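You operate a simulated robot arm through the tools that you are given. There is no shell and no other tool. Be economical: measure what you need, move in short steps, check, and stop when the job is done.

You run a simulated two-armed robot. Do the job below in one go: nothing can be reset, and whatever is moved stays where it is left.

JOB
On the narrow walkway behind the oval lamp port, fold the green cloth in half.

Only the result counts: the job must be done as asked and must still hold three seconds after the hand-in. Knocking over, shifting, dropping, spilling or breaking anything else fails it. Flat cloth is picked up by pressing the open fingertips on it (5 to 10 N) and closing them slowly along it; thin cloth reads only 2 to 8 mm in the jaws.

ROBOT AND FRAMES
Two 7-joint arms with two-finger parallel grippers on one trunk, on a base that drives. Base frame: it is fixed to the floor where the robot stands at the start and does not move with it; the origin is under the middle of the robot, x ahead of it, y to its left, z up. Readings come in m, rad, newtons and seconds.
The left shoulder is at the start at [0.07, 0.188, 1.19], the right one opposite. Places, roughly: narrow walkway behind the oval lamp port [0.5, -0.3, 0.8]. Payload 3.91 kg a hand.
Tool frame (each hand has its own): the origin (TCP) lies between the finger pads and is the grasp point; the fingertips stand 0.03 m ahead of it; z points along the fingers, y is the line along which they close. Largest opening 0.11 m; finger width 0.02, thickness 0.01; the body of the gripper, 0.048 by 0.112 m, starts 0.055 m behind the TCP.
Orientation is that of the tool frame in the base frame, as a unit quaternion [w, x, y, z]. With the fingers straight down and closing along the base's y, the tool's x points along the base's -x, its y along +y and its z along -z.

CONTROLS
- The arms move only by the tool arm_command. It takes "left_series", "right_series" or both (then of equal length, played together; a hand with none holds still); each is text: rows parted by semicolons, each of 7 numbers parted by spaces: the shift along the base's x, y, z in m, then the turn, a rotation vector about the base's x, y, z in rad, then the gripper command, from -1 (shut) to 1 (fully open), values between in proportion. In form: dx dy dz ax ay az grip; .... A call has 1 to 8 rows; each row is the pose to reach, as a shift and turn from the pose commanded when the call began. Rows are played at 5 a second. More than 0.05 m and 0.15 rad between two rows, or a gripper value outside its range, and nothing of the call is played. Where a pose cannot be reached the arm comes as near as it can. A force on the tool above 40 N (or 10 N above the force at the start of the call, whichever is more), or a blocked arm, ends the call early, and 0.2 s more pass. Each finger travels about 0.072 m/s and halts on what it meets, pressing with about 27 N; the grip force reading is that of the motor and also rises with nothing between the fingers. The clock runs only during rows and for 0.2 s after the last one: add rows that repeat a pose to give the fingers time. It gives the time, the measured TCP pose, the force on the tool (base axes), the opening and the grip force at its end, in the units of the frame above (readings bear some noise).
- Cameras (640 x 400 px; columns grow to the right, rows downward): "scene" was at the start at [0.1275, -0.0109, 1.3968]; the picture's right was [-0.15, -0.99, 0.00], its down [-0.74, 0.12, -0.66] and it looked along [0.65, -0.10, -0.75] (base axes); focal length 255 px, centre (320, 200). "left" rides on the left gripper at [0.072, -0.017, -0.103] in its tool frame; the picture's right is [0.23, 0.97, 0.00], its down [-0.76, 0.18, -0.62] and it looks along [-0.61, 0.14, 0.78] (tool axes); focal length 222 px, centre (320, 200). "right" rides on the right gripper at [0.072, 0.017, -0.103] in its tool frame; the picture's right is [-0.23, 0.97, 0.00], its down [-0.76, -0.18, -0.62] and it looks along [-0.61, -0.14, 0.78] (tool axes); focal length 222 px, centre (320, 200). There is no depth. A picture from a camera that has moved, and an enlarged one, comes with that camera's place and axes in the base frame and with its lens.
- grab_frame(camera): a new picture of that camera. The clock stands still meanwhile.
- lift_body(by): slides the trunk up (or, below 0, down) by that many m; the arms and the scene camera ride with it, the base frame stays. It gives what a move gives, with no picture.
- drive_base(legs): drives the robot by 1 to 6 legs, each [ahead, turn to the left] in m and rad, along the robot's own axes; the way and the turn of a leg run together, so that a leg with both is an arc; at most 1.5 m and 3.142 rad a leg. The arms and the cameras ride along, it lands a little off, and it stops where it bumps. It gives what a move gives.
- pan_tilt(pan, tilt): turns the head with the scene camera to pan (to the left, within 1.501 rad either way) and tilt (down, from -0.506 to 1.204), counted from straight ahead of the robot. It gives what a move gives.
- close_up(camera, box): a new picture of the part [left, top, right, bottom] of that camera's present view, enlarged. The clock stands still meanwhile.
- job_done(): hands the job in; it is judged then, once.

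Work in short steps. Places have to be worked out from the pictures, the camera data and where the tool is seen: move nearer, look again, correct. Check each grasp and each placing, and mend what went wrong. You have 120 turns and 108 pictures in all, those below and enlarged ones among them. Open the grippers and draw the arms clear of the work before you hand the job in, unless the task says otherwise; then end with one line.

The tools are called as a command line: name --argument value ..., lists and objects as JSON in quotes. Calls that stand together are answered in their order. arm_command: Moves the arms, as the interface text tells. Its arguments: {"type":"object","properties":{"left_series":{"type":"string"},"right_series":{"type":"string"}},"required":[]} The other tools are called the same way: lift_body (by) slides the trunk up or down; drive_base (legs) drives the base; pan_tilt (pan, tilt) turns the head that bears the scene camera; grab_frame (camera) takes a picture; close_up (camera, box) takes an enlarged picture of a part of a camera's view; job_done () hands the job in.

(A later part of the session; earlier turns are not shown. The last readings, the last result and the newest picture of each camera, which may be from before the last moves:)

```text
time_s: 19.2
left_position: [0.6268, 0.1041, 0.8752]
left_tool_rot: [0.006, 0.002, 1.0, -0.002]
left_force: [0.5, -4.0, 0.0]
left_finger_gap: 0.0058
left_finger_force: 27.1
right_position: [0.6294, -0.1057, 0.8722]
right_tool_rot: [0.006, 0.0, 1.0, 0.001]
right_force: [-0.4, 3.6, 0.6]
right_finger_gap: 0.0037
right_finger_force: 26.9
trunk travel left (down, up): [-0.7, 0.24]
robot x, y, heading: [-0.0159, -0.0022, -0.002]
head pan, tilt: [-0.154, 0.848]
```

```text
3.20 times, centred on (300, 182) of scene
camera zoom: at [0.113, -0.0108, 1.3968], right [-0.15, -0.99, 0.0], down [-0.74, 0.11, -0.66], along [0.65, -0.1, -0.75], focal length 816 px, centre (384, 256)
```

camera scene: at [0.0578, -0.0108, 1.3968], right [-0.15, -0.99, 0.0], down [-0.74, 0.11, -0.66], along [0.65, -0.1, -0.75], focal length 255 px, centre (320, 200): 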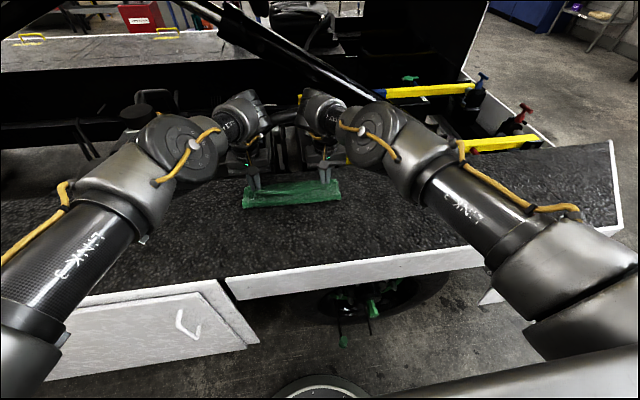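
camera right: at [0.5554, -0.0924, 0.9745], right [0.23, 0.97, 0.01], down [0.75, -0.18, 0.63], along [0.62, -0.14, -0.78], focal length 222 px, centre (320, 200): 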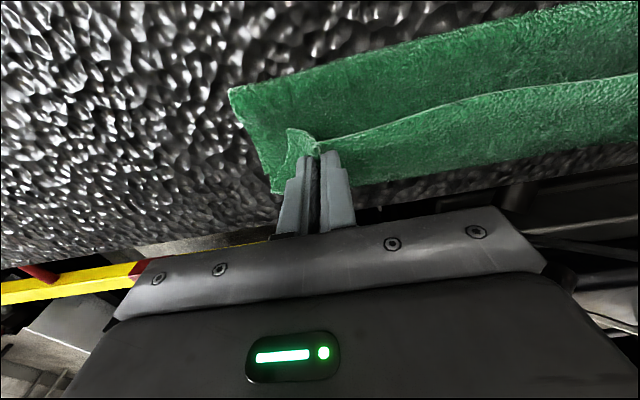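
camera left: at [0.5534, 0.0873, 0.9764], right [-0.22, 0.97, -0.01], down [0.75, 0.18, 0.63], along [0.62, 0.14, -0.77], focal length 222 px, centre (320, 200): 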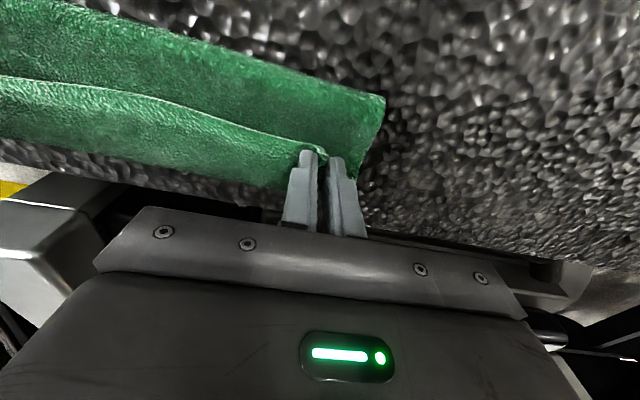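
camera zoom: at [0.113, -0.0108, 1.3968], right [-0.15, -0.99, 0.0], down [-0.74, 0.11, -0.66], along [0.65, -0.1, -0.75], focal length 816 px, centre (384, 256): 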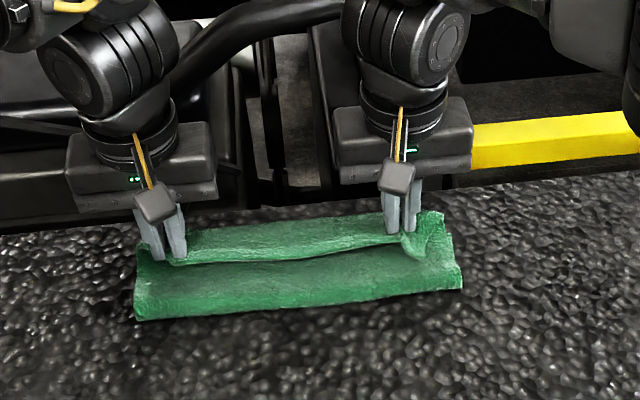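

Only the top flap appears to be rising. I continue up and back toward the robot, to unroll the hairpin and lay the fold line back.

arm_command --left_series "-0.01 0 0.02 0 0 0 -1;-0.025 0 0.035 0 0 0 -1;-0.045 0 0.045 0 0 0 -1;-0.065 0 0.048 0 0 0 -1;-0.085 0 0.045 0 0 0 -1;-0.1 0 0.035 0 0 0 -1;-0.1 0 0.035 0 0 0 -1" --right_series "-0.01 0 0.02 0 0 0 -1;-0.025 0 0.035 0 0 0 -1;-0.045 0 0.045 0 0 0 -1;-0.065 0 0.048 0 0 0 -1;-0.085 0 0.045 0 0 0 -1;-0.1 0 0.035 0 0 0 -1;-0.1 0 0.035 0 0 0 -1"

grab_frame --camera "left"

grab_frame --camera "right"

close_up --camera "scene" --box '[200, 120, 400, 245]'

```text
time_s: 20.8
left_position: [0.5265, 0.1033, 0.9068]
left_tool_rot: [0.007, 0.003, 1.0, -0.001]
left_force: [0.2, -3.2, 0.2]
left_finger_gap: 0.0059
left_finger_force: 26.8
right_position: [0.5292, -0.1068, 0.9086]
right_tool_rot: [0.006, 0.0, 1.0, 0.001]
right_force: [-0.5, 3.2, -0.2]
right_finger_gap: 0.0037
right_finger_force: 26.9
trunk travel left (down, up): [-0.7, 0.24]
robot x, y, heading: [-0.0166, -0.0013, 0.003]
head pan, tilt: [-0.154, 0.848]
```

```text
67 pictures are left
camera left: at [0.4531, 0.0867, 1.009], right [-0.22, 0.97, -0.01], down [0.75, 0.18, 0.63], along [0.62, 0.14, -0.77], focal length 222 px, centre (320, 200)
```

left: 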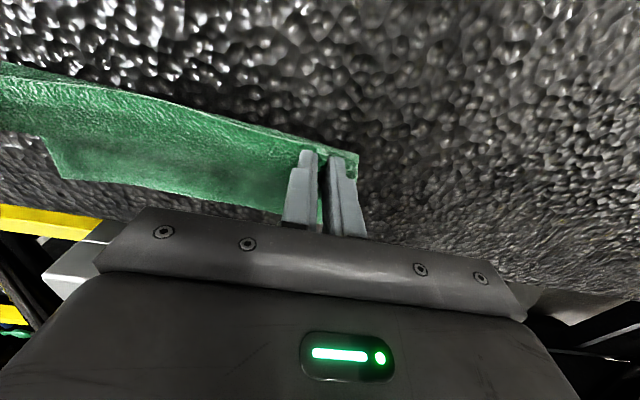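

```text
66 pictures are left
camera right: at [0.4543, -0.0922, 1.0103], right [0.23, 0.97, 0.01], down [0.75, -0.18, 0.63], along [0.62, -0.14, -0.77], focal length 222 px, centre (320, 200)
```

right: 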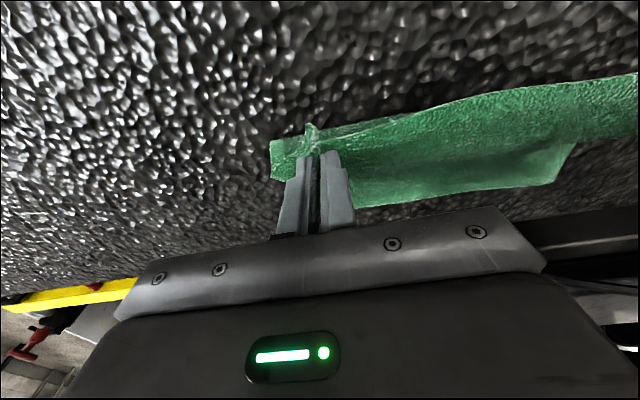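

```text
3.20 times, centred on (300, 182) of scene
camera zoom: at [0.1128, -0.0109, 1.3968], right [-0.15, -0.99, 0.0], down [-0.74, 0.11, -0.66], along [0.65, -0.1, -0.75], focal length 816 px, centre (384, 256)
```

zoom: 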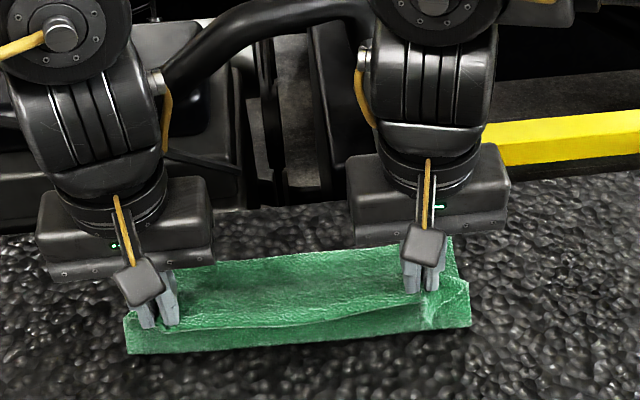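

The cloth is opened again, the far edge sits at x≈0.66, and the ideal fold line is x≈0.549. I replay the arc taut (radius about 0.10 around the fold line), ending at grip x≈0.652 just above the bottom layer.

arm_command --left_series "0.014 0 0.024 0 0 0 -1;0.044 0 0.023 0 0 0 -1;0.074 0 0.011 0 0 0 -1;0.1 0 -0.009 0 0 0 -1;0.118 0 -0.035 0 0 0 -1;0.125 0 -0.058 0 0 0 -1;0.126 0 -0.066 0 0 0 -1;0.126 0 -0.066 0 0 0 -1" --right_series "0.011 0 0.022 0 0 0 -1;0.041 0 0.021 0 0 0 -1;0.071 0 0.009 0 0 0 -1;0.097 0 -0.011 0 0 0 -1;0.115 0 -0.037 0 0 0 -1;0.122 0 -0.06 0 0 0 -1;0.123 0 -0.068 0 0 0 -1;0.123 0 -0.068 0 0 0 -1"

grab_frame --camera "left"

grab_frame --camera "right"

close_up --camera "scene" --box '[200, 120, 400, 245]'

```text
time_s: 22.6
left_position: [0.6523, 0.1036, 0.8426]
left_tool_rot: [0.007, 0.002, 1.0, -0.002]
left_force: [0.9, -3.4, 0.3]
left_finger_gap: 0.006
left_finger_force: 26.8
right_position: [0.6508, -0.1069, 0.8392]
right_tool_rot: [0.006, -0.001, 1.0, 0.003]
right_force: [-1.0, 2.4, 5.6]
right_finger_gap: 0.0036
right_finger_force: 26.7
trunk travel left (down, up): [-0.7, 0.24]
robot x, y, heading: [-0.0163, -0.0022, -0.002]
head pan, tilt: [-0.154, 0.848]
```

```text
64 pictures are left
camera left: at [0.577, 0.087, 0.9451], right [-0.22, 0.97, -0.01], down [0.75, 0.18, 0.63], along [0.62, 0.14, -0.77], focal length 222 px, centre (320, 200)
```

left: 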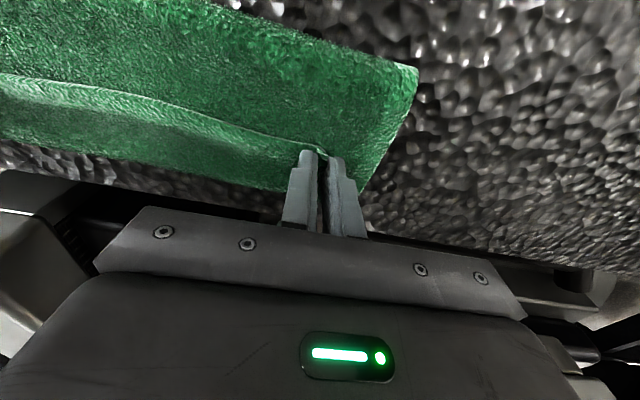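

```text
63 pictures are left
camera right: at [0.5767, -0.0919, 0.9425], right [0.23, 0.97, 0.01], down [0.75, -0.18, 0.63], along [0.62, -0.14, -0.77], focal length 222 px, centre (320, 200)
```

right: 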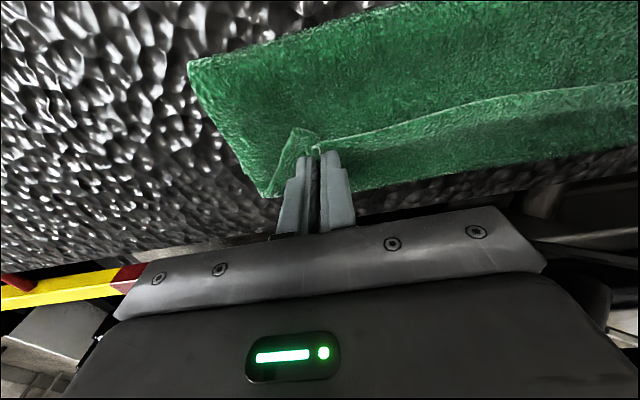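

```text
3.20 times, centred on (300, 182) of scene
camera zoom: at [0.112, -0.0108, 1.397], right [-0.15, -0.99, 0.0], down [-0.74, 0.11, -0.66], along [0.65, -0.1, -0.75], focal length 816 px, centre (384, 256)
```

zoom: 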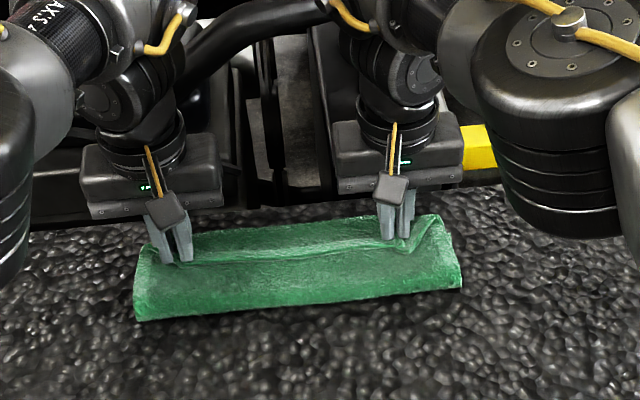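

The edge rolled under again: peeling offers no tension, so the sheet always hangs off the far side of the fingers. New plan: release here, then pinch the upper layer just robot-side of the flap and lift, so the flap hangs free from the far side of the grip. I can then lay it down far edge first while moving back toward the robot.

arm_command --left_series "0 0 -0.002 0 0 0 -1;0 0 -0.002 0 0 0 -0.85;0 0 -0.002 0 0 0 -0.65;0 0 -0.002 0 0 0 -0.55;0 0 0.015 0 0 0 -0.55;0 0 0.045 0 0 0 -0.55;-0.02 0 0.07 0 0 0 -0.45;-0.04 0 0.07 0 0 0 -0.45" --right_series "0 0 0 0 0 0 -1;0 0 0 0 0 0 -0.85;0 0 0 0 0 0 -0.65;0 0 0 0 0 0 -0.55;0 0 0.015 0 0 0 -0.55;0 0 0.045 0 0 0 -0.55;-0.02 0 0.07 0 0 0 -0.45;-0.04 0 0.07 0 0 0 -0.45"

grab_frame --camera "left"

grab_frame --camera "right"

close_up --camera "scene" --box '[200, 120, 400, 245]'

```text
time_s: 24.4
left_position: [0.6125, 0.1047, 0.9138]
left_tool_rot: [0.007, 0.002, 1.0, -0.002]
left_force: [-0.4, 0.2, 0.2]
left_finger_gap: 0.0302
left_finger_force: 0.1
right_position: [0.6116, -0.1085, 0.9114]
right_tool_rot: [0.007, 0.001, 1.0, 0.002]
right_force: [0.3, -0.1, -0.6]
right_finger_gap: 0.0303
right_finger_force: 0.1
trunk travel left (down, up): [-0.7, 0.24]
robot x, y, heading: [-0.014, -0.0006, 0.003]
head pan, tilt: [-0.154, 0.848]
```

```text
61 pictures are left
camera left: at [0.5382, 0.0869, 1.0157], right [-0.22, 0.97, -0.01], down [0.75, 0.18, 0.63], along [0.62, 0.14, -0.77], focal length 222 px, centre (320, 200)
```

left: 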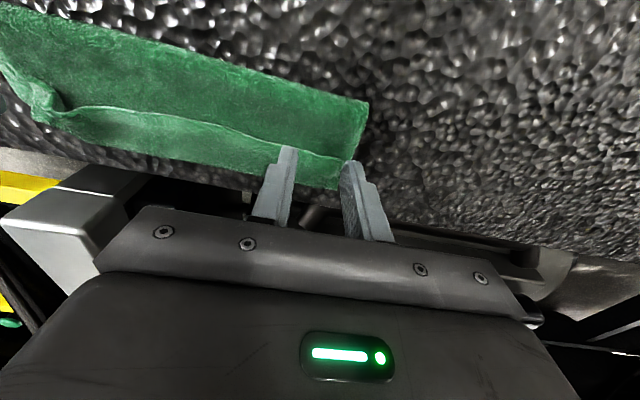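

```text
60 pictures are left
camera right: at [0.5371, -0.094, 1.0124], right [0.23, 0.97, 0.01], down [0.75, -0.18, 0.63], along [0.62, -0.14, -0.77], focal length 222 px, centre (320, 200)
```

right: 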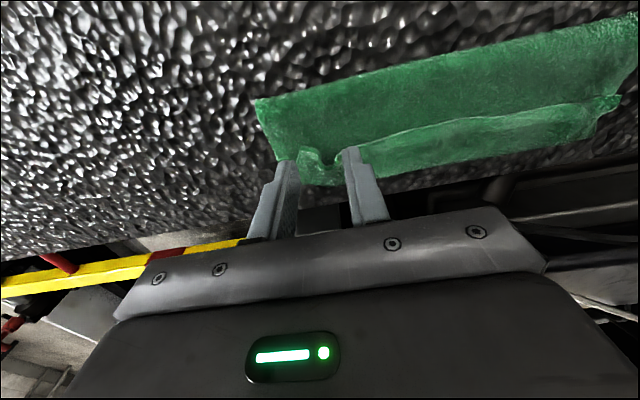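

```text
3.20 times, centred on (300, 182) of scene
camera zoom: at [0.1123, -0.0108, 1.3969], right [-0.15, -0.99, 0.0], down [-0.74, 0.11, -0.66], along [0.65, -0.1, -0.75], focal length 816 px, centre (384, 256)
```

zoom: 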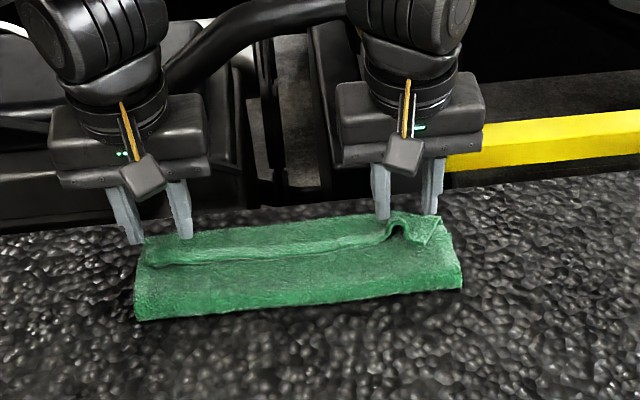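

The fold is at x≈0.585, the flap's free edge at ≈0.643 and the roll at ≈0.675. I position the fingers on the upper layer at x≈0.62, just robot-side of the flap edge.

arm_command --left_series "0.007 0 -0.03 0 0 0 -0.4;0.007 0 -0.06 0 0 0 -0.4;0.007 0 -0.07 0 0 0 -0.4;0.007 0 -0.07 0 0 0 -0.4" --right_series "0.007 0 -0.03 0 0 0 -0.4;0.007 0 -0.06 0 0 0 -0.4;0.007 0 -0.068 0 0 0 -0.4;0.007 0 -0.068 0 0 0 -0.4"

grab_frame --camera "left"

grab_frame --camera "right"

close_up --camera "scene" --box '[220, 140, 380, 240]'

```text
time_s: 25.4
left_position: [0.6196, 0.1049, 0.8425]
left_tool_rot: [0.006, 0.002, 1.0, -0.001]
left_force: [-0.6, 1.4, 0.6]
left_finger_gap: 0.0328
left_finger_force: 0.1
right_position: [0.6196, -0.1062, 0.8401]
right_tool_rot: [0.006, 0.0, 1.0, 0.001]
right_force: [0.1, -0.2, 1.5]
right_finger_gap: 0.033
right_finger_force: 0.1
trunk travel left (down, up): [-0.7, 0.24]
robot x, y, heading: [-0.0172, -0.0025, 0.002]
head pan, tilt: [-0.154, 0.848]
```

```text
58 pictures are left
camera left: at [0.546, 0.088, 0.9447], right [-0.22, 0.97, -0.01], down [0.75, 0.18, 0.63], along [0.62, 0.14, -0.77], focal length 222 px, centre (320, 200)
```

left: 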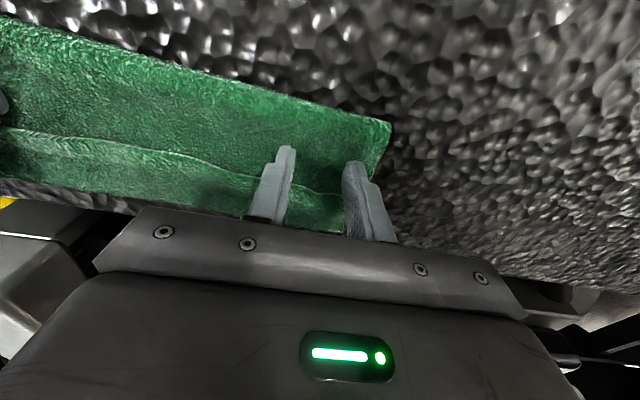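

```text
57 pictures are left
camera right: at [0.5438, -0.0922, 0.9421], right [0.23, 0.97, 0.01], down [0.75, -0.18, 0.63], along [0.62, -0.14, -0.78], focal length 222 px, centre (320, 200)
```

right: 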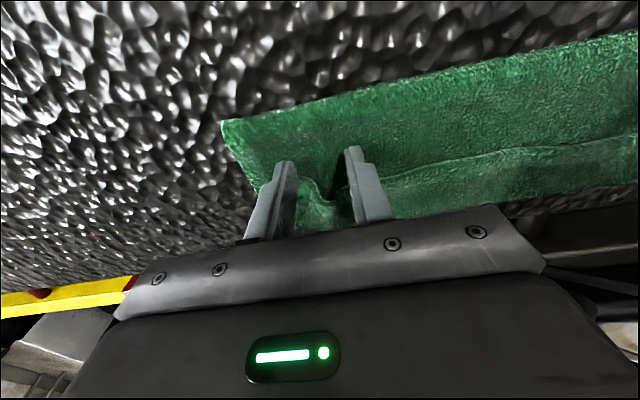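

```text
4.00 times, centred on (300, 190) of scene
camera zoom: at [0.1128, -0.0107, 1.3968], right [-0.15, -0.99, 0.0], down [-0.74, 0.11, -0.66], along [0.65, -0.1, -0.75], focal length 1021 px, centre (400, 240)
```

zoom: 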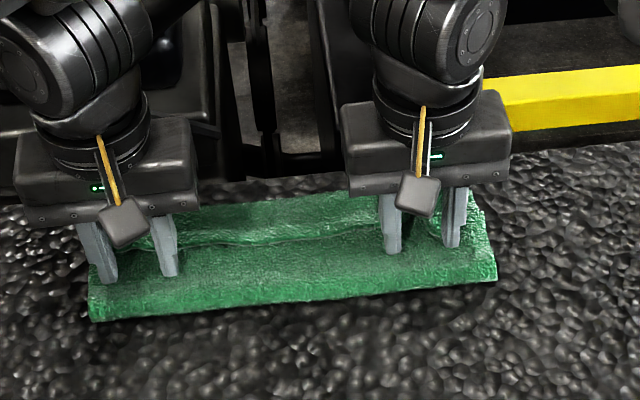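

The fingers are on the upper layer just robot-side of the flap edge (x≈0.643). I press down a few millimetres to reach 5–10 N.

arm_command --left_series "0 0 -0.002 0 0 0 -0.4;0 0 -0.005 0 0 0 -0.4;0 0 -0.005 0 0 0 -0.4" --right_series "0 0 -0.002 0 0 0 -0.4;0 0 -0.0035 0 0 0 -0.4;0 0 -0.0035 0 0 0 -0.4"

```text
time_s: 26.2
left_position: [0.6196, 0.1044, 0.8385]
left_tool_rot: [0.007, 0.002, 1.0, -0.001]
left_force: [0.0, 1.2, 3.8]
left_finger_gap: 0.0329
left_finger_force: 0.0
right_position: [0.6179, -0.1076, 0.8368]
right_tool_rot: [0.008, 0.0, 1.0, 0.002]
right_force: [1.7, -0.5, 3.5]
right_finger_gap: 0.0331
right_finger_force: 0.1
trunk travel left (down, up): [-0.7, 0.24]
robot x, y, heading: [-0.0163, -0.0012, 0.003]
head pan, tilt: [-0.154, 0.848]
```

Forces are about 4 N; I press 1 mm more and close slowly.

arm_command --left_series "0 0 -0.001 0 0 0 -0.4;0 0 -0.001 0 0 0 -0.52;0 0 -0.001 0 0 0 -0.63;0 0 -0.001 0 0 0 -0.74;0 0 -0.001 0 0 0 -0.85;0 0 -0.001 0 0 0 -0.95;0 0 -0.001 0 0 0 -1;0 0 -0.001 0 0 0 -1" --right_series "0 0 -0.001 0 0 0 -0.4;0 0 -0.001 0 0 0 -0.52;0 0 -0.001 0 0 0 -0.63;0 0 -0.001 0 0 0 -0.74;0 0 -0.001 0 0 0 -0.85;0 0 -0.001 0 0 0 -0.95;0 0 -0.001 0 0 0 -1;0 0 -0.001 0 0 0 -1"

grab_frame --camera "left"

grab_frame --camera "right"

```text
time_s: 28.0
left_position: [0.6187, 0.1029, 0.8369]
left_tool_rot: [0.007, 0.001, 1.0, -0.002]
left_force: [0.0, -6.8, 5.1]
left_finger_gap: 0.0036
left_finger_force: 27.5
right_position: [0.6166, -0.1057, 0.8373]
right_tool_rot: [0.006, -0.001, 1.0, 0.003]
right_force: [0.9, 5.3, 7.9]
right_finger_gap: 0.0038
right_finger_force: 27.9
trunk travel left (down, up): [-0.7, 0.24]
robot x, y, heading: [-0.0179, -0.0021, -0.003]
head pan, tilt: [-0.154, 0.848]
```

```text
55 pictures are left
camera left: at [0.5452, 0.0862, 0.9392], right [-0.22, 0.97, -0.01], down [0.75, 0.18, 0.63], along [0.62, 0.14, -0.77], focal length 222 px, centre (320, 200)
```

left: 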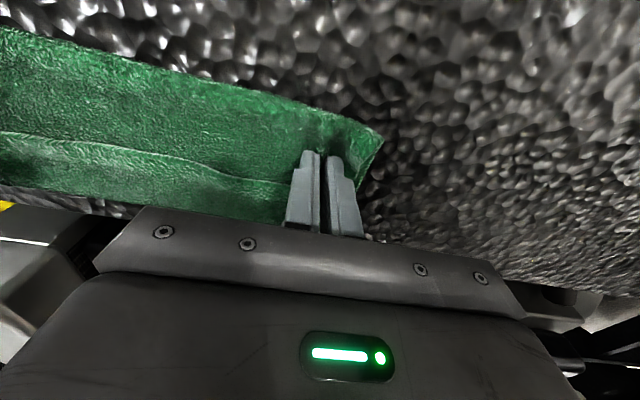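

```text
54 pictures are left
camera right: at [0.5429, -0.0923, 0.9394], right [0.23, 0.97, 0.01], down [0.75, -0.18, 0.63], along [0.62, -0.14, -0.77], focal length 222 px, centre (320, 200)
```

right: 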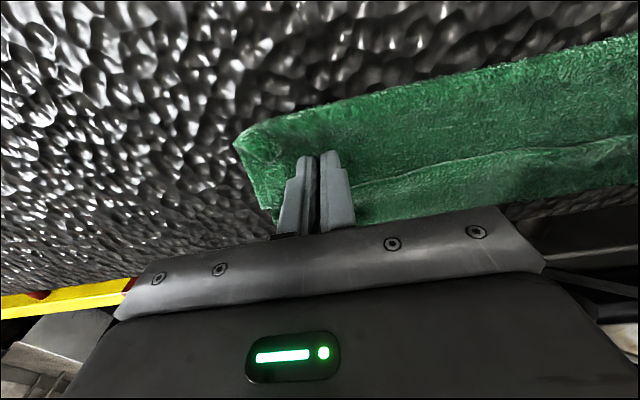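

Both jaws hold about 3.7 mm. I lift 5.5 cm, drifting slightly back, and check that the flap hangs free on the far side.

arm_command --left_series "-0.002 -0.002 0.01 0 0 0 -1;-0.005 -0.002 0.02 0 0 0 -1;-0.01 -0.002 0.032 0 0 0 -1;-0.015 -0.002 0.044 0 0 0 -1;-0.02 -0.002 0.055 0 0 0 -1;-0.02 -0.002 0.055 0 0 0 -1" --right_series "-0.002 0.002 0.01 0 0 0 -1;-0.005 0.002 0.02 0 0 0 -1;-0.01 0.002 0.032 0 0 0 -1;-0.015 0.002 0.044 0 0 0 -1;-0.02 0.002 0.055 0 0 0 -1;-0.02 0.002 0.055 0 0 0 -1"

grab_frame --camera "left"

grab_frame --camera "right"

close_up --camera "scene" --box '[220, 140, 380, 240]'

```text
time_s: 29.4
left_position: [0.6, 0.1013, 0.891]
left_tool_rot: [0.006, 0.002, 1.0, -0.002]
left_force: [0.2, -2.5, -0.6]
left_finger_gap: 0.0035
left_finger_force: 26.7
right_position: [0.5986, -0.1051, 0.8898]
right_tool_rot: [0.006, 0.0, 1.0, 0.002]
right_force: [0.2, 2.5, 0.1]
right_finger_gap: 0.0034
right_finger_force: 26.9
trunk travel left (down, up): [-0.7, 0.24]
robot x, y, heading: [-0.0129, -0.0003, 0.001]
head pan, tilt: [-0.154, 0.848]
```

```text
53 pictures are left
camera left: at [0.5262, 0.0846, 0.9938], right [-0.22, 0.97, -0.01], down [0.75, 0.18, 0.63], along [0.62, 0.14, -0.78], focal length 222 px, centre (320, 200)
```

left: 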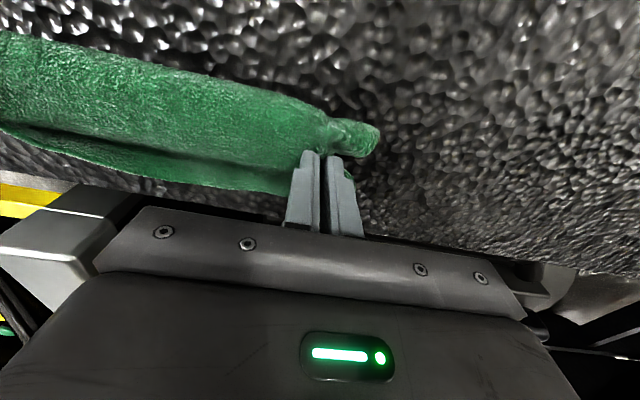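

```text
52 pictures are left
camera right: at [0.5241, -0.0898, 0.9929], right [0.23, 0.97, 0.01], down [0.75, -0.18, 0.63], along [0.62, -0.14, -0.78], focal length 222 px, centre (320, 200)
```

right: 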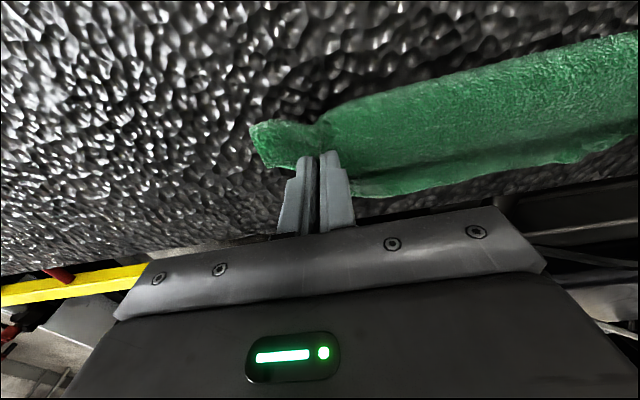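

```text
4.00 times, centred on (300, 190) of scene
camera zoom: at [0.1134, -0.0108, 1.3967], right [-0.15, -0.99, 0.0], down [-0.74, 0.11, -0.66], along [0.65, -0.1, -0.75], focal length 1021 px, centre (400, 240)
```

zoom: 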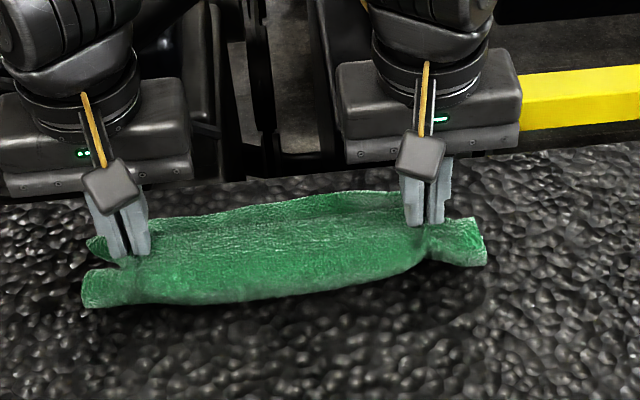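

I enlarge the wrist views to see whether only the upper layer is held and how the flap hangs.

close_up --camera "right" --box '[220, 80, 420, 220]'

close_up --camera "left" --box '[220, 80, 420, 220]'

close_up --camera "left" --box '[0, 20, 200, 220]'

```text
2.86 times, centred on (320, 150) of right
camera zoom: at [0.5241, -0.0898, 0.9929], right [0.23, 0.97, 0.01], down [0.75, -0.18, 0.63], along [0.62, -0.14, -0.78], focal length 635 px, centre (320, 343)
```

zoom: 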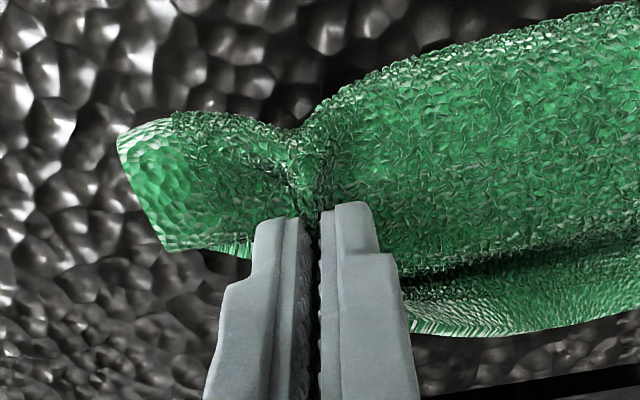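

```text
2.86 times, centred on (320, 150) of left
camera zoom: at [0.5262, 0.0846, 0.9938], right [-0.22, 0.97, -0.01], down [0.75, 0.18, 0.63], along [0.62, 0.14, -0.78], focal length 635 px, centre (320, 343)
```

zoom: 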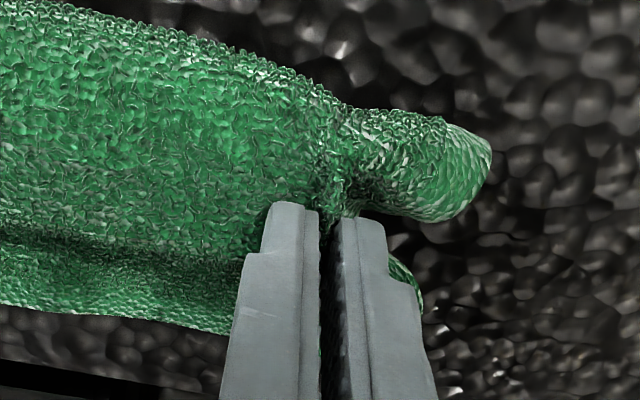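

```text
2.00 times, centred on (100, 120) of left
camera zoom: at [0.5262, 0.0846, 0.9938], right [-0.22, 0.97, -0.01], down [0.75, 0.18, 0.63], along [0.62, 0.14, -0.78], focal length 444 px, centre (760, 360)
```

zoom: 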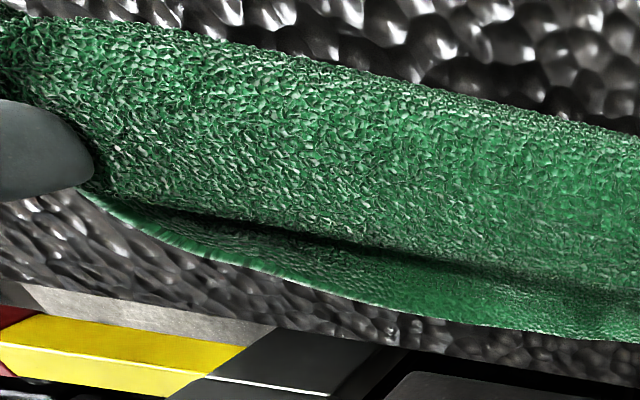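

The flap has unrolled and now lies toward the far side with its free edge at x≈0.67. I lower while moving back toward the robot to lay it flat.

arm_command --left_series "-0.004 0 -0.01 0 0 0 -1;-0.01 0 -0.02 0 0 0 -1;-0.016 0 -0.03 0 0 0 -1;-0.021 0 -0.04 0 0 0 -1;-0.025 0 -0.048 0 0 0 -1;-0.025 0 -0.048 0 0 0 -1" --right_series "-0.004 0 -0.01 0 0 0 -1;-0.01 0 -0.02 0 0 0 -1;-0.016 0 -0.03 0 0 0 -1;-0.021 0 -0.04 0 0 0 -1;-0.025 0 -0.048 0 0 0 -1;-0.025 0 -0.048 0 0 0 -1"

grab_frame --camera "left"

grab_frame --camera "right"

close_up --camera "scene" --box '[220, 140, 380, 240]'

```text
time_s: 30.8
left_position: [0.575, 0.1011, 0.8439]
left_tool_rot: [0.006, 0.002, 1.0, -0.002]
left_force: [0.8, -2.7, 0.7]
left_finger_gap: 0.0033
left_finger_force: 27.0
right_position: [0.5737, -0.1048, 0.8421]
right_tool_rot: [0.005, 0.0, 1.0, 0.001]
right_force: [1.2, 1.4, 2.0]
right_finger_gap: 0.0033
right_finger_force: 26.9
trunk travel left (down, up): [-0.7, 0.24]
robot x, y, heading: [-0.0137, -0.002, -0.0]
head pan, tilt: [-0.154, 0.848]
```

```text
47 pictures are left
camera left: at [0.5008, 0.0842, 0.9452], right [-0.22, 0.97, -0.01], down [0.75, 0.18, 0.63], along [0.62, 0.14, -0.77], focal length 222 px, centre (320, 200)
```

left: 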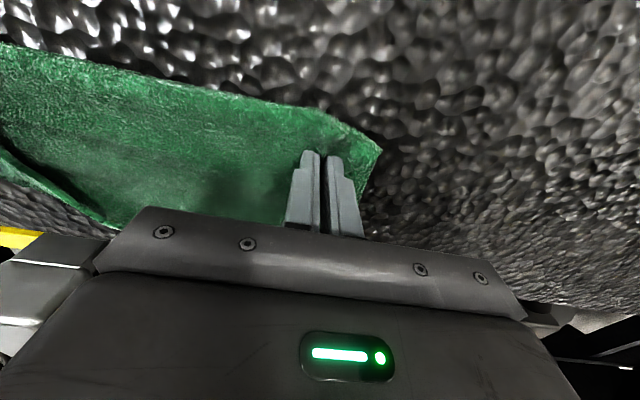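

```text
46 pictures are left
camera right: at [0.4993, -0.0904, 0.9456], right [0.23, 0.97, 0.01], down [0.75, -0.18, 0.63], along [0.62, -0.14, -0.77], focal length 222 px, centre (320, 200)
```

right: 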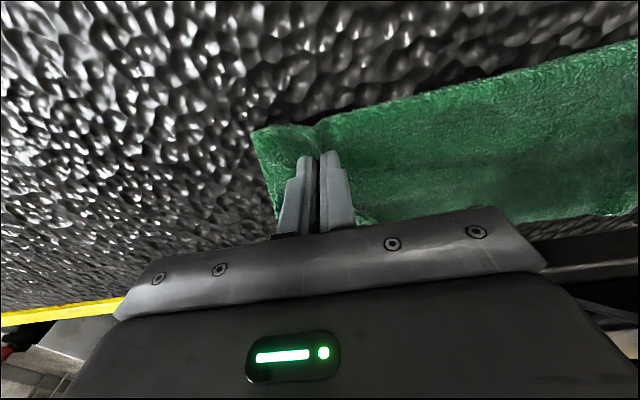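

```text
4.00 times, centred on (300, 190) of scene
camera zoom: at [0.1125, -0.0108, 1.3969], right [-0.15, -0.99, 0.0], down [-0.74, 0.11, -0.66], along [0.65, -0.1, -0.75], focal length 1021 px, centre (400, 240)
```

zoom: 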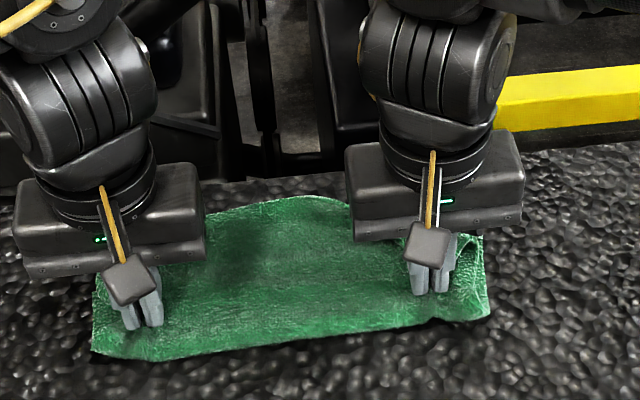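

Looks much flatter. I release, rise and pull back to see the layers.

arm_command --left_series "0 0 -0.003 0 0 0 -1;0 0 -0.003 0 0 0 -0.85;0 0 -0.003 0 0 0 -0.65;0 0 -0.003 0 0 0 -0.55;0 0 0.012 0 0 0 -0.55;0 0 0.045 0 0 0 -0.55;0 0.03 0.08 0 0 0 -0.45;0 0.06 0.1 0 0 0 -0.45" --right_series "0 0 -0.002 0 0 0 -1;0 0 -0.002 0 0 0 -0.85;0 0 -0.002 0 0 0 -0.65;0 0 -0.002 0 0 0 -0.55;0 0 0.012 0 0 0 -0.55;0 0 0.045 0 0 0 -0.55;0 -0.03 0.08 0 0 0 -0.45;0 -0.06 0.1 0 0 0 -0.45"

grab_frame --camera "left"

grab_frame --camera "right"

close_up --camera "scene" --box '[220, 140, 380, 240]'

```text
time_s: 32.6
left_position: [0.5749, 0.1607, 0.9444]
left_tool_rot: [0.006, 0.002, 1.0, -0.001]
left_force: [-0.1, 0.6, 0.0]
left_finger_gap: 0.0304
left_finger_force: 0.2
right_position: [0.573, -0.1635, 0.9435]
right_tool_rot: [0.006, -0.002, 1.0, 0.002]
right_force: [1.0, 0.3, 0.7]
right_finger_gap: 0.0302
right_finger_force: 0.0
trunk travel left (down, up): [-0.7, 0.24]
robot x, y, heading: [-0.0141, -0.0002, 0.005]
head pan, tilt: [-0.154, 0.848]
```

```text
44 pictures are left
camera left: at [0.5011, 0.1449, 1.0466], right [-0.22, 0.97, -0.01], down [0.75, 0.18, 0.63], along [0.62, 0.14, -0.77], focal length 222 px, centre (320, 200)
```

left: 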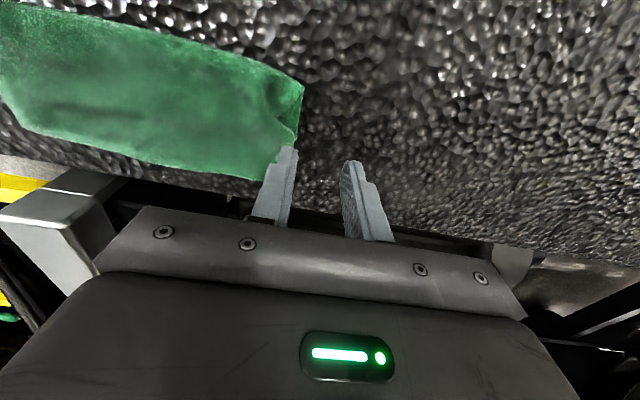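

```text
43 pictures are left
camera right: at [0.4973, -0.1495, 1.0451], right [0.23, 0.97, 0.01], down [0.75, -0.18, 0.63], along [0.62, -0.14, -0.77], focal length 222 px, centre (320, 200)
```

right: 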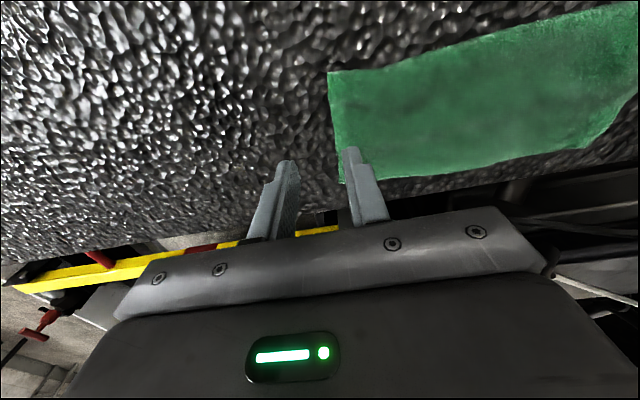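

```text
4.00 times, centred on (300, 190) of scene
camera zoom: at [0.1117, -0.0108, 1.3968], right [-0.15, -0.99, 0.0], down [-0.74, 0.11, -0.66], along [0.65, -0.1, -0.75], focal length 1021 px, centre (400, 240)
```

zoom: 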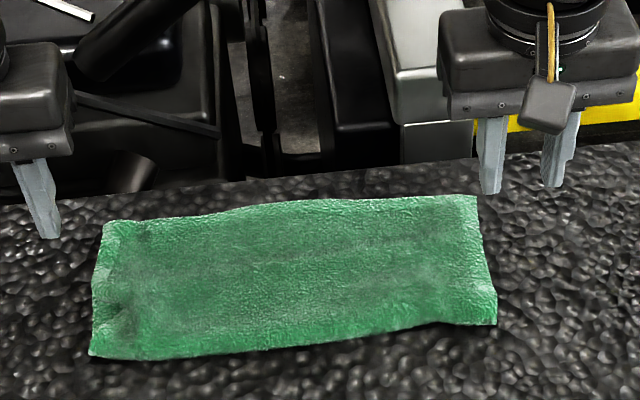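

The cloth now lies smooth, about 0.14 m deep. I enlarge the views to see where the two edges lie.

close_up --camera "right" --box '[310, 40, 470, 200]'

close_up --camera "left" --box '[160, 40, 320, 200]'

close_up --camera "right" --box '[440, 0, 640, 180]'

close_up --camera "left" --box '[0, 0, 200, 180]'

```text
2.50 times, centred on (390, 120) of right
camera zoom: at [0.4973, -0.1495, 1.0451], right [0.23, 0.97, 0.01], down [0.75, -0.18, 0.63], along [0.62, -0.14, -0.77], focal length 555 px, centre (145, 400)
```

zoom: 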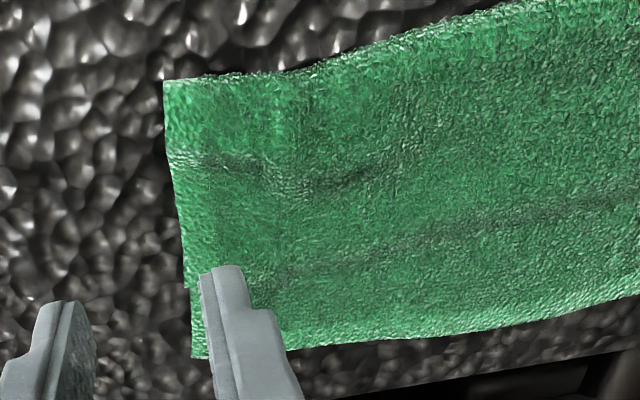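

```text
2.50 times, centred on (240, 120) of left
camera zoom: at [0.5011, 0.1449, 1.0466], right [-0.22, 0.97, -0.01], down [0.75, 0.18, 0.63], along [0.62, 0.14, -0.77], focal length 555 px, centre (520, 400)
```

zoom: 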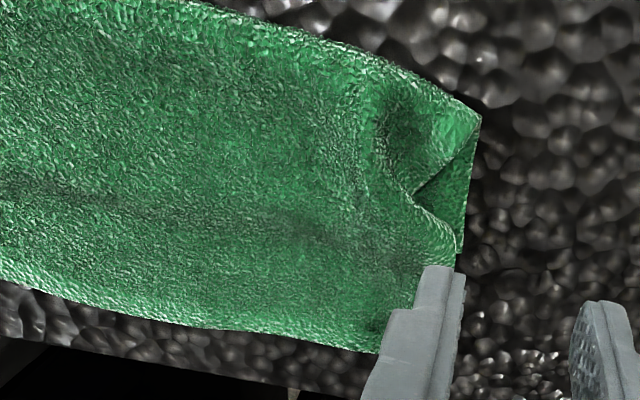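

```text
2.22 times, centred on (540, 90) of right
camera zoom: at [0.4973, -0.1495, 1.0451], right [0.23, 0.97, 0.01], down [0.75, -0.18, 0.63], along [0.62, -0.14, -0.77], focal length 494 px, centre (-169, 444)
```

zoom: 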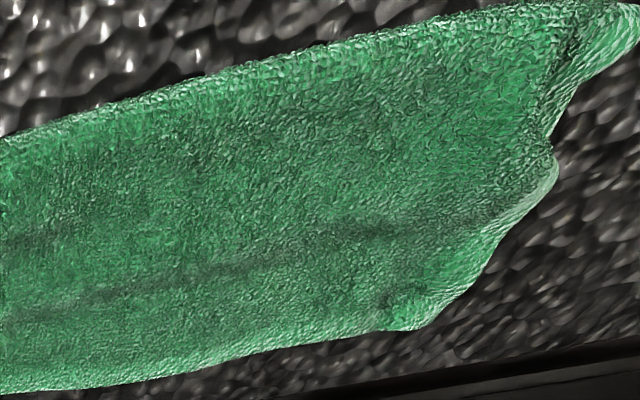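

```text
2.22 times, centred on (100, 90) of left
camera zoom: at [0.5011, 0.1449, 1.0466], right [-0.22, 0.97, -0.01], down [0.75, 0.18, 0.63], along [0.62, 0.14, -0.77], focal length 494 px, centre (809, 444)
```

zoom: 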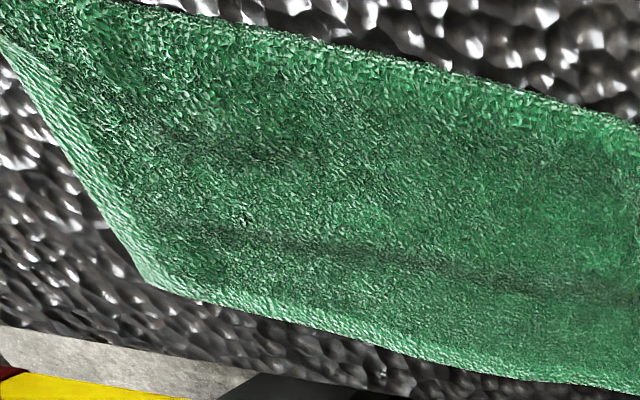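

The far edge of the upper layer is at x≈0.67 and its left corner is ruffled in to y≈0.107. A notch on the right side and the faint step line show the lower layer's edge at x≈0.627, so the upper layer overshoots by about 4.5 cm. First I spread the ruffled left corner where the upper layer lies directly on the slab: both hands move over it, fingers shut.

arm_command --left_series "0.035 -0.025 -0.02 0 0 0 -0.7;0.07 -0.05 -0.03 0 0 0 -1;0.077 -0.066 -0.06 0 0 0 -1;0.077 -0.066 -0.09 0 0 0 -1;0.077 -0.066 -0.098 0 0 0 -1;0.077 -0.066 -0.098 0 0 0 -1" --right_series "0.035 0.02 -0.02 0 0 0 -0.7;0.07 0.04 -0.03 0 0 0 -1;0.075 0.043 -0.06 0 0 0 -1;0.075 0.043 -0.09 0 0 0 -1;0.075 0.043 -0.098 0 0 0 -1;0.075 0.043 -0.098 0 0 0 -1"

grab_frame --camera "left"

grab_frame --camera "right"

```text
time_s: 34.0
left_position: [0.6524, 0.0951, 0.846]
left_tool_rot: [0.006, 0.002, 1.0, -0.002]
left_force: [-0.8, 0.1, 0.1]
left_finger_gap: 0.0
left_finger_force: 26.3
right_position: [0.6487, -0.1221, 0.8465]
right_tool_rot: [0.006, 0.0, 1.0, 0.001]
right_force: [0.0, 0.3, 0.4]
right_finger_gap: 0.0
right_finger_force: 26.9
trunk travel left (down, up): [-0.7, 0.24]
robot x, y, heading: [-0.0151, 0.0007, -0.0]
head pan, tilt: [-0.154, 0.848]
```

```text
37 pictures are left
camera left: at [0.5779, 0.0784, 0.9485], right [-0.22, 0.97, -0.01], down [0.75, 0.18, 0.63], along [0.62, 0.14, -0.77], focal length 222 px, centre (320, 200)
```

left: 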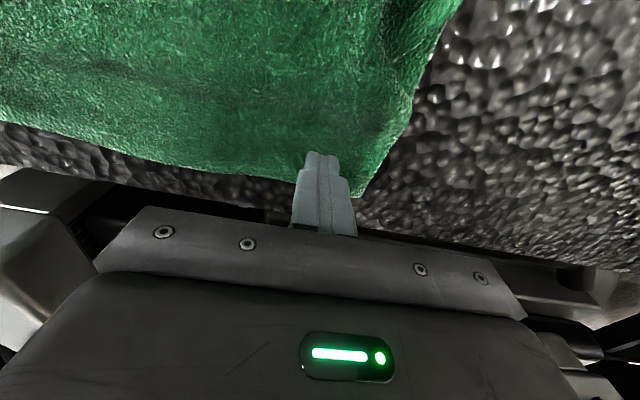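

```text
36 pictures are left
camera right: at [0.5746, -0.1083, 0.9475], right [0.23, 0.97, 0.01], down [0.75, -0.18, 0.63], along [0.62, -0.14, -0.78], focal length 222 px, centre (320, 200)
```

right: 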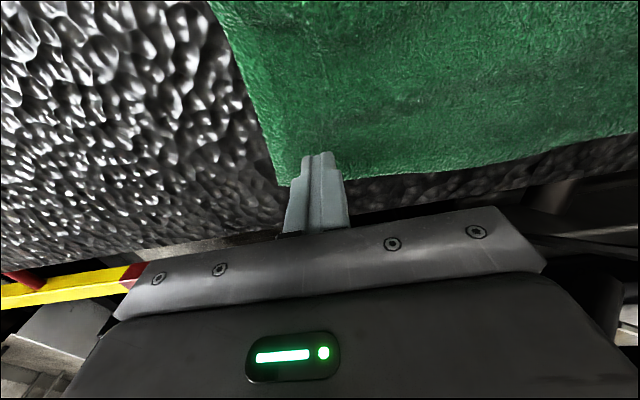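

From here the left corner is at [0.680, 0.137] and the right at [0.666, -0.161], so no spreading is needed. Only the upper layer must go back about 4 cm. I rise and move to x≈0.60 with a 3.3 cm gap.

arm_command --left_series "0 0 0.015 0 0 0 -1;-0.025 0.003 0.02 0 0 0 -0.7;-0.052 0.005 0.015 0 0 0 -0.4;-0.052 0.005 0 0 0 0 -0.4;-0.052 0.005 -0.006 0 0 0 -0.4;-0.052 0.005 -0.009 0 0 0 -0.4;-0.052 0.005 -0.009 0 0 0 -0.4" --right_series "0 0 0.015 0 0 0 -1;-0.025 0.003 0.02 0 0 0 -0.7;-0.049 0.007 0.015 0 0 0 -0.4;-0.049 0.007 0 0 0 0 -0.4;-0.049 0.007 -0.006 0 0 0 -0.4;-0.049 0.007 -0.009 0 0 0 -0.4;-0.049 0.007 -0.009 0 0 0 -0.4"

grab_frame --camera "left"

grab_frame --camera "right"

```text
time_s: 35.6
left_position: [0.5996, 0.0998, 0.8381]
left_tool_rot: [0.008, 0.002, 1.0, -0.002]
left_force: [3.6, -1.3, 11.1]
left_finger_gap: 0.0326
left_finger_force: 0.0
right_position: [0.5999, -0.1176, 0.8383]
right_tool_rot: [0.007, 0.0, 1.0, 0.001]
right_force: [1.7, 0.1, 1.1]
right_finger_gap: 0.0328
right_finger_force: 0.1
trunk travel left (down, up): [-0.7, 0.24]
robot x, y, heading: [-0.0134, 0.0003, 0.0]
head pan, tilt: [-0.154, 0.848]
```

```text
35 pictures are left
camera left: at [0.5257, 0.0838, 0.9397], right [-0.22, 0.97, -0.01], down [0.75, 0.18, 0.63], along [0.62, 0.14, -0.77], focal length 222 px, centre (320, 200)
```

left: 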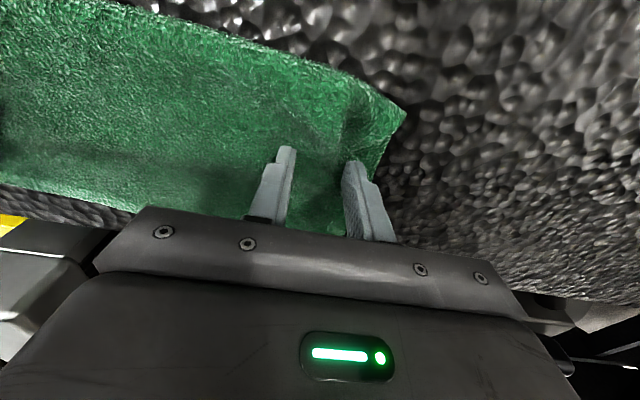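

```text
34 pictures are left
camera right: at [0.5247, -0.1009, 0.9402], right [0.23, 0.97, 0.01], down [0.75, -0.18, 0.63], along [0.62, -0.14, -0.77], focal length 222 px, centre (320, 200)
```

right: 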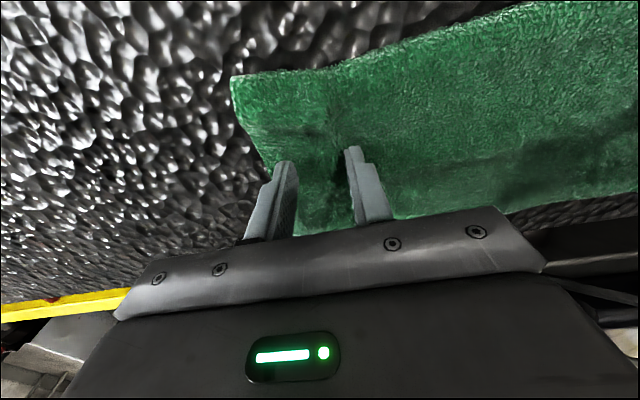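

Left presses 11 N and right 1 N. I ease the left up 1 mm and lower the right 2 mm, then close slowly.

arm_command --left_series "0 0 0.001 0 0 0 -0.4;0 0 0.001 0 0 0 -0.52;0 0 0.001 0 0 0 -0.63;0 0 0.001 0 0 0 -0.74;0 0 0.001 0 0 0 -0.85;0 0 0.001 0 0 0 -0.95;0 0 0.001 0 0 0 -1;0 0 0.001 0 0 0 -1" --right_series "0 0 -0.002 0 0 0 -0.4;0 0 -0.002 0 0 0 -0.52;0 0 -0.002 0 0 0 -0.63;0 0 -0.002 0 0 0 -0.74;0 0 -0.002 0 0 0 -0.85;0 0 -0.002 0 0 0 -0.95;0 0 -0.002 0 0 0 -1;0 0 -0.002 0 0 0 -1"

arm_command --left_series "0 -0.002 0.008 0 0 0 -1;-0.003 -0.002 0.018 0 0 0 -1;-0.008 -0.002 0.027 0 0 0 -1;-0.015 -0.002 0.034 0 0 0 -1;-0.015 -0.002 0.034 0 0 0 -1" --right_series "0 0.002 0.008 0 0 0 -1;-0.003 0.002 0.018 0 0 0 -1;-0.008 0.002 0.027 0 0 0 -1;-0.013 0.002 0.034 0 0 0 -1;-0.013 0.002 0.034 0 0 0 -1"

grab_frame --camera "left"

grab_frame --camera "right"

```text
time_s: 37.4
left_position: [0.5996, 0.099, 0.8373]
left_tool_rot: [0.007, 0.001, 1.0, -0.002]
left_force: [0.9, -1.0, 7.0]
left_finger_gap: 0.0041
left_finger_force: 26.8
right_position: [0.5983, -0.1148, 0.8357]
right_tool_rot: [0.007, 0.0, 1.0, 0.002]
right_force: [1.8, 2.9, 8.9]
right_finger_gap: 0.0043
right_finger_force: 27.0
trunk travel left (down, up): [-0.7, 0.24]
robot x, y, heading: [-0.014, -0.0019, -0.002]
head pan, tilt: [-0.154, 0.848]
```

```text
time_s: 38.6
left_position: [0.5848, 0.099, 0.8708]
left_tool_rot: [0.006, 0.002, 1.0, -0.001]
left_force: [1.3, -1.1, 0.3]
left_finger_gap: 0.0039
left_finger_force: 27.1
right_position: [0.5871, -0.113, 0.868]
right_tool_rot: [0.006, 0.0, 1.0, 0.001]
right_force: [-0.1, 0.7, 1.1]
right_finger_gap: 0.004
right_finger_force: 27.3
trunk travel left (down, up): [-0.7, 0.24]
robot x, y, heading: [-0.0149, -0.0018, -0.003]
head pan, tilt: [-0.154, 0.848]
```

```text
33 pictures are left
camera left: at [0.511, 0.0815, 0.974], right [-0.22, 0.97, -0.01], down [0.75, 0.18, 0.63], along [0.62, 0.14, -0.77], focal length 222 px, centre (320, 200)
```

left: 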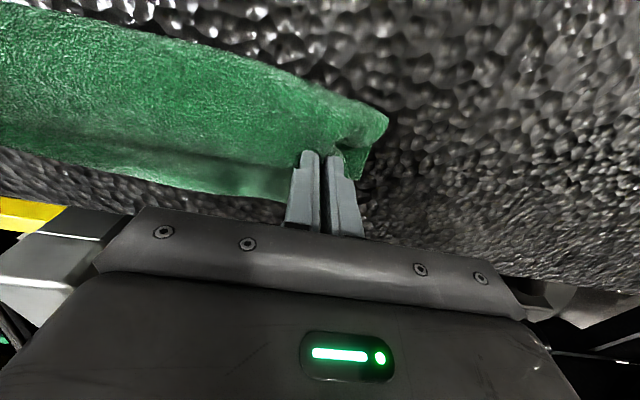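

```text
32 pictures are left
camera right: at [0.5118, -0.0981, 0.9703], right [0.23, 0.97, 0.01], down [0.75, -0.18, 0.63], along [0.62, -0.14, -0.78], focal length 222 px, centre (320, 200)
```

right: 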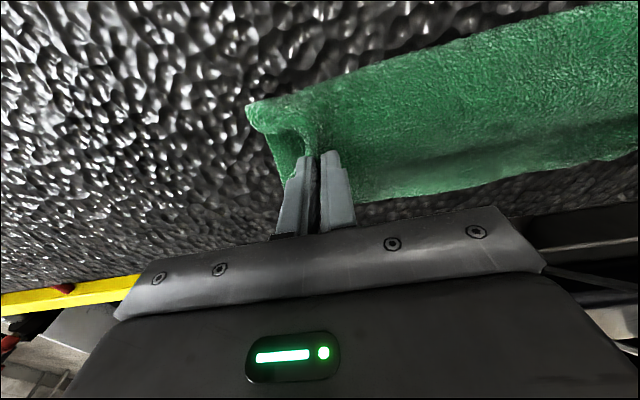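

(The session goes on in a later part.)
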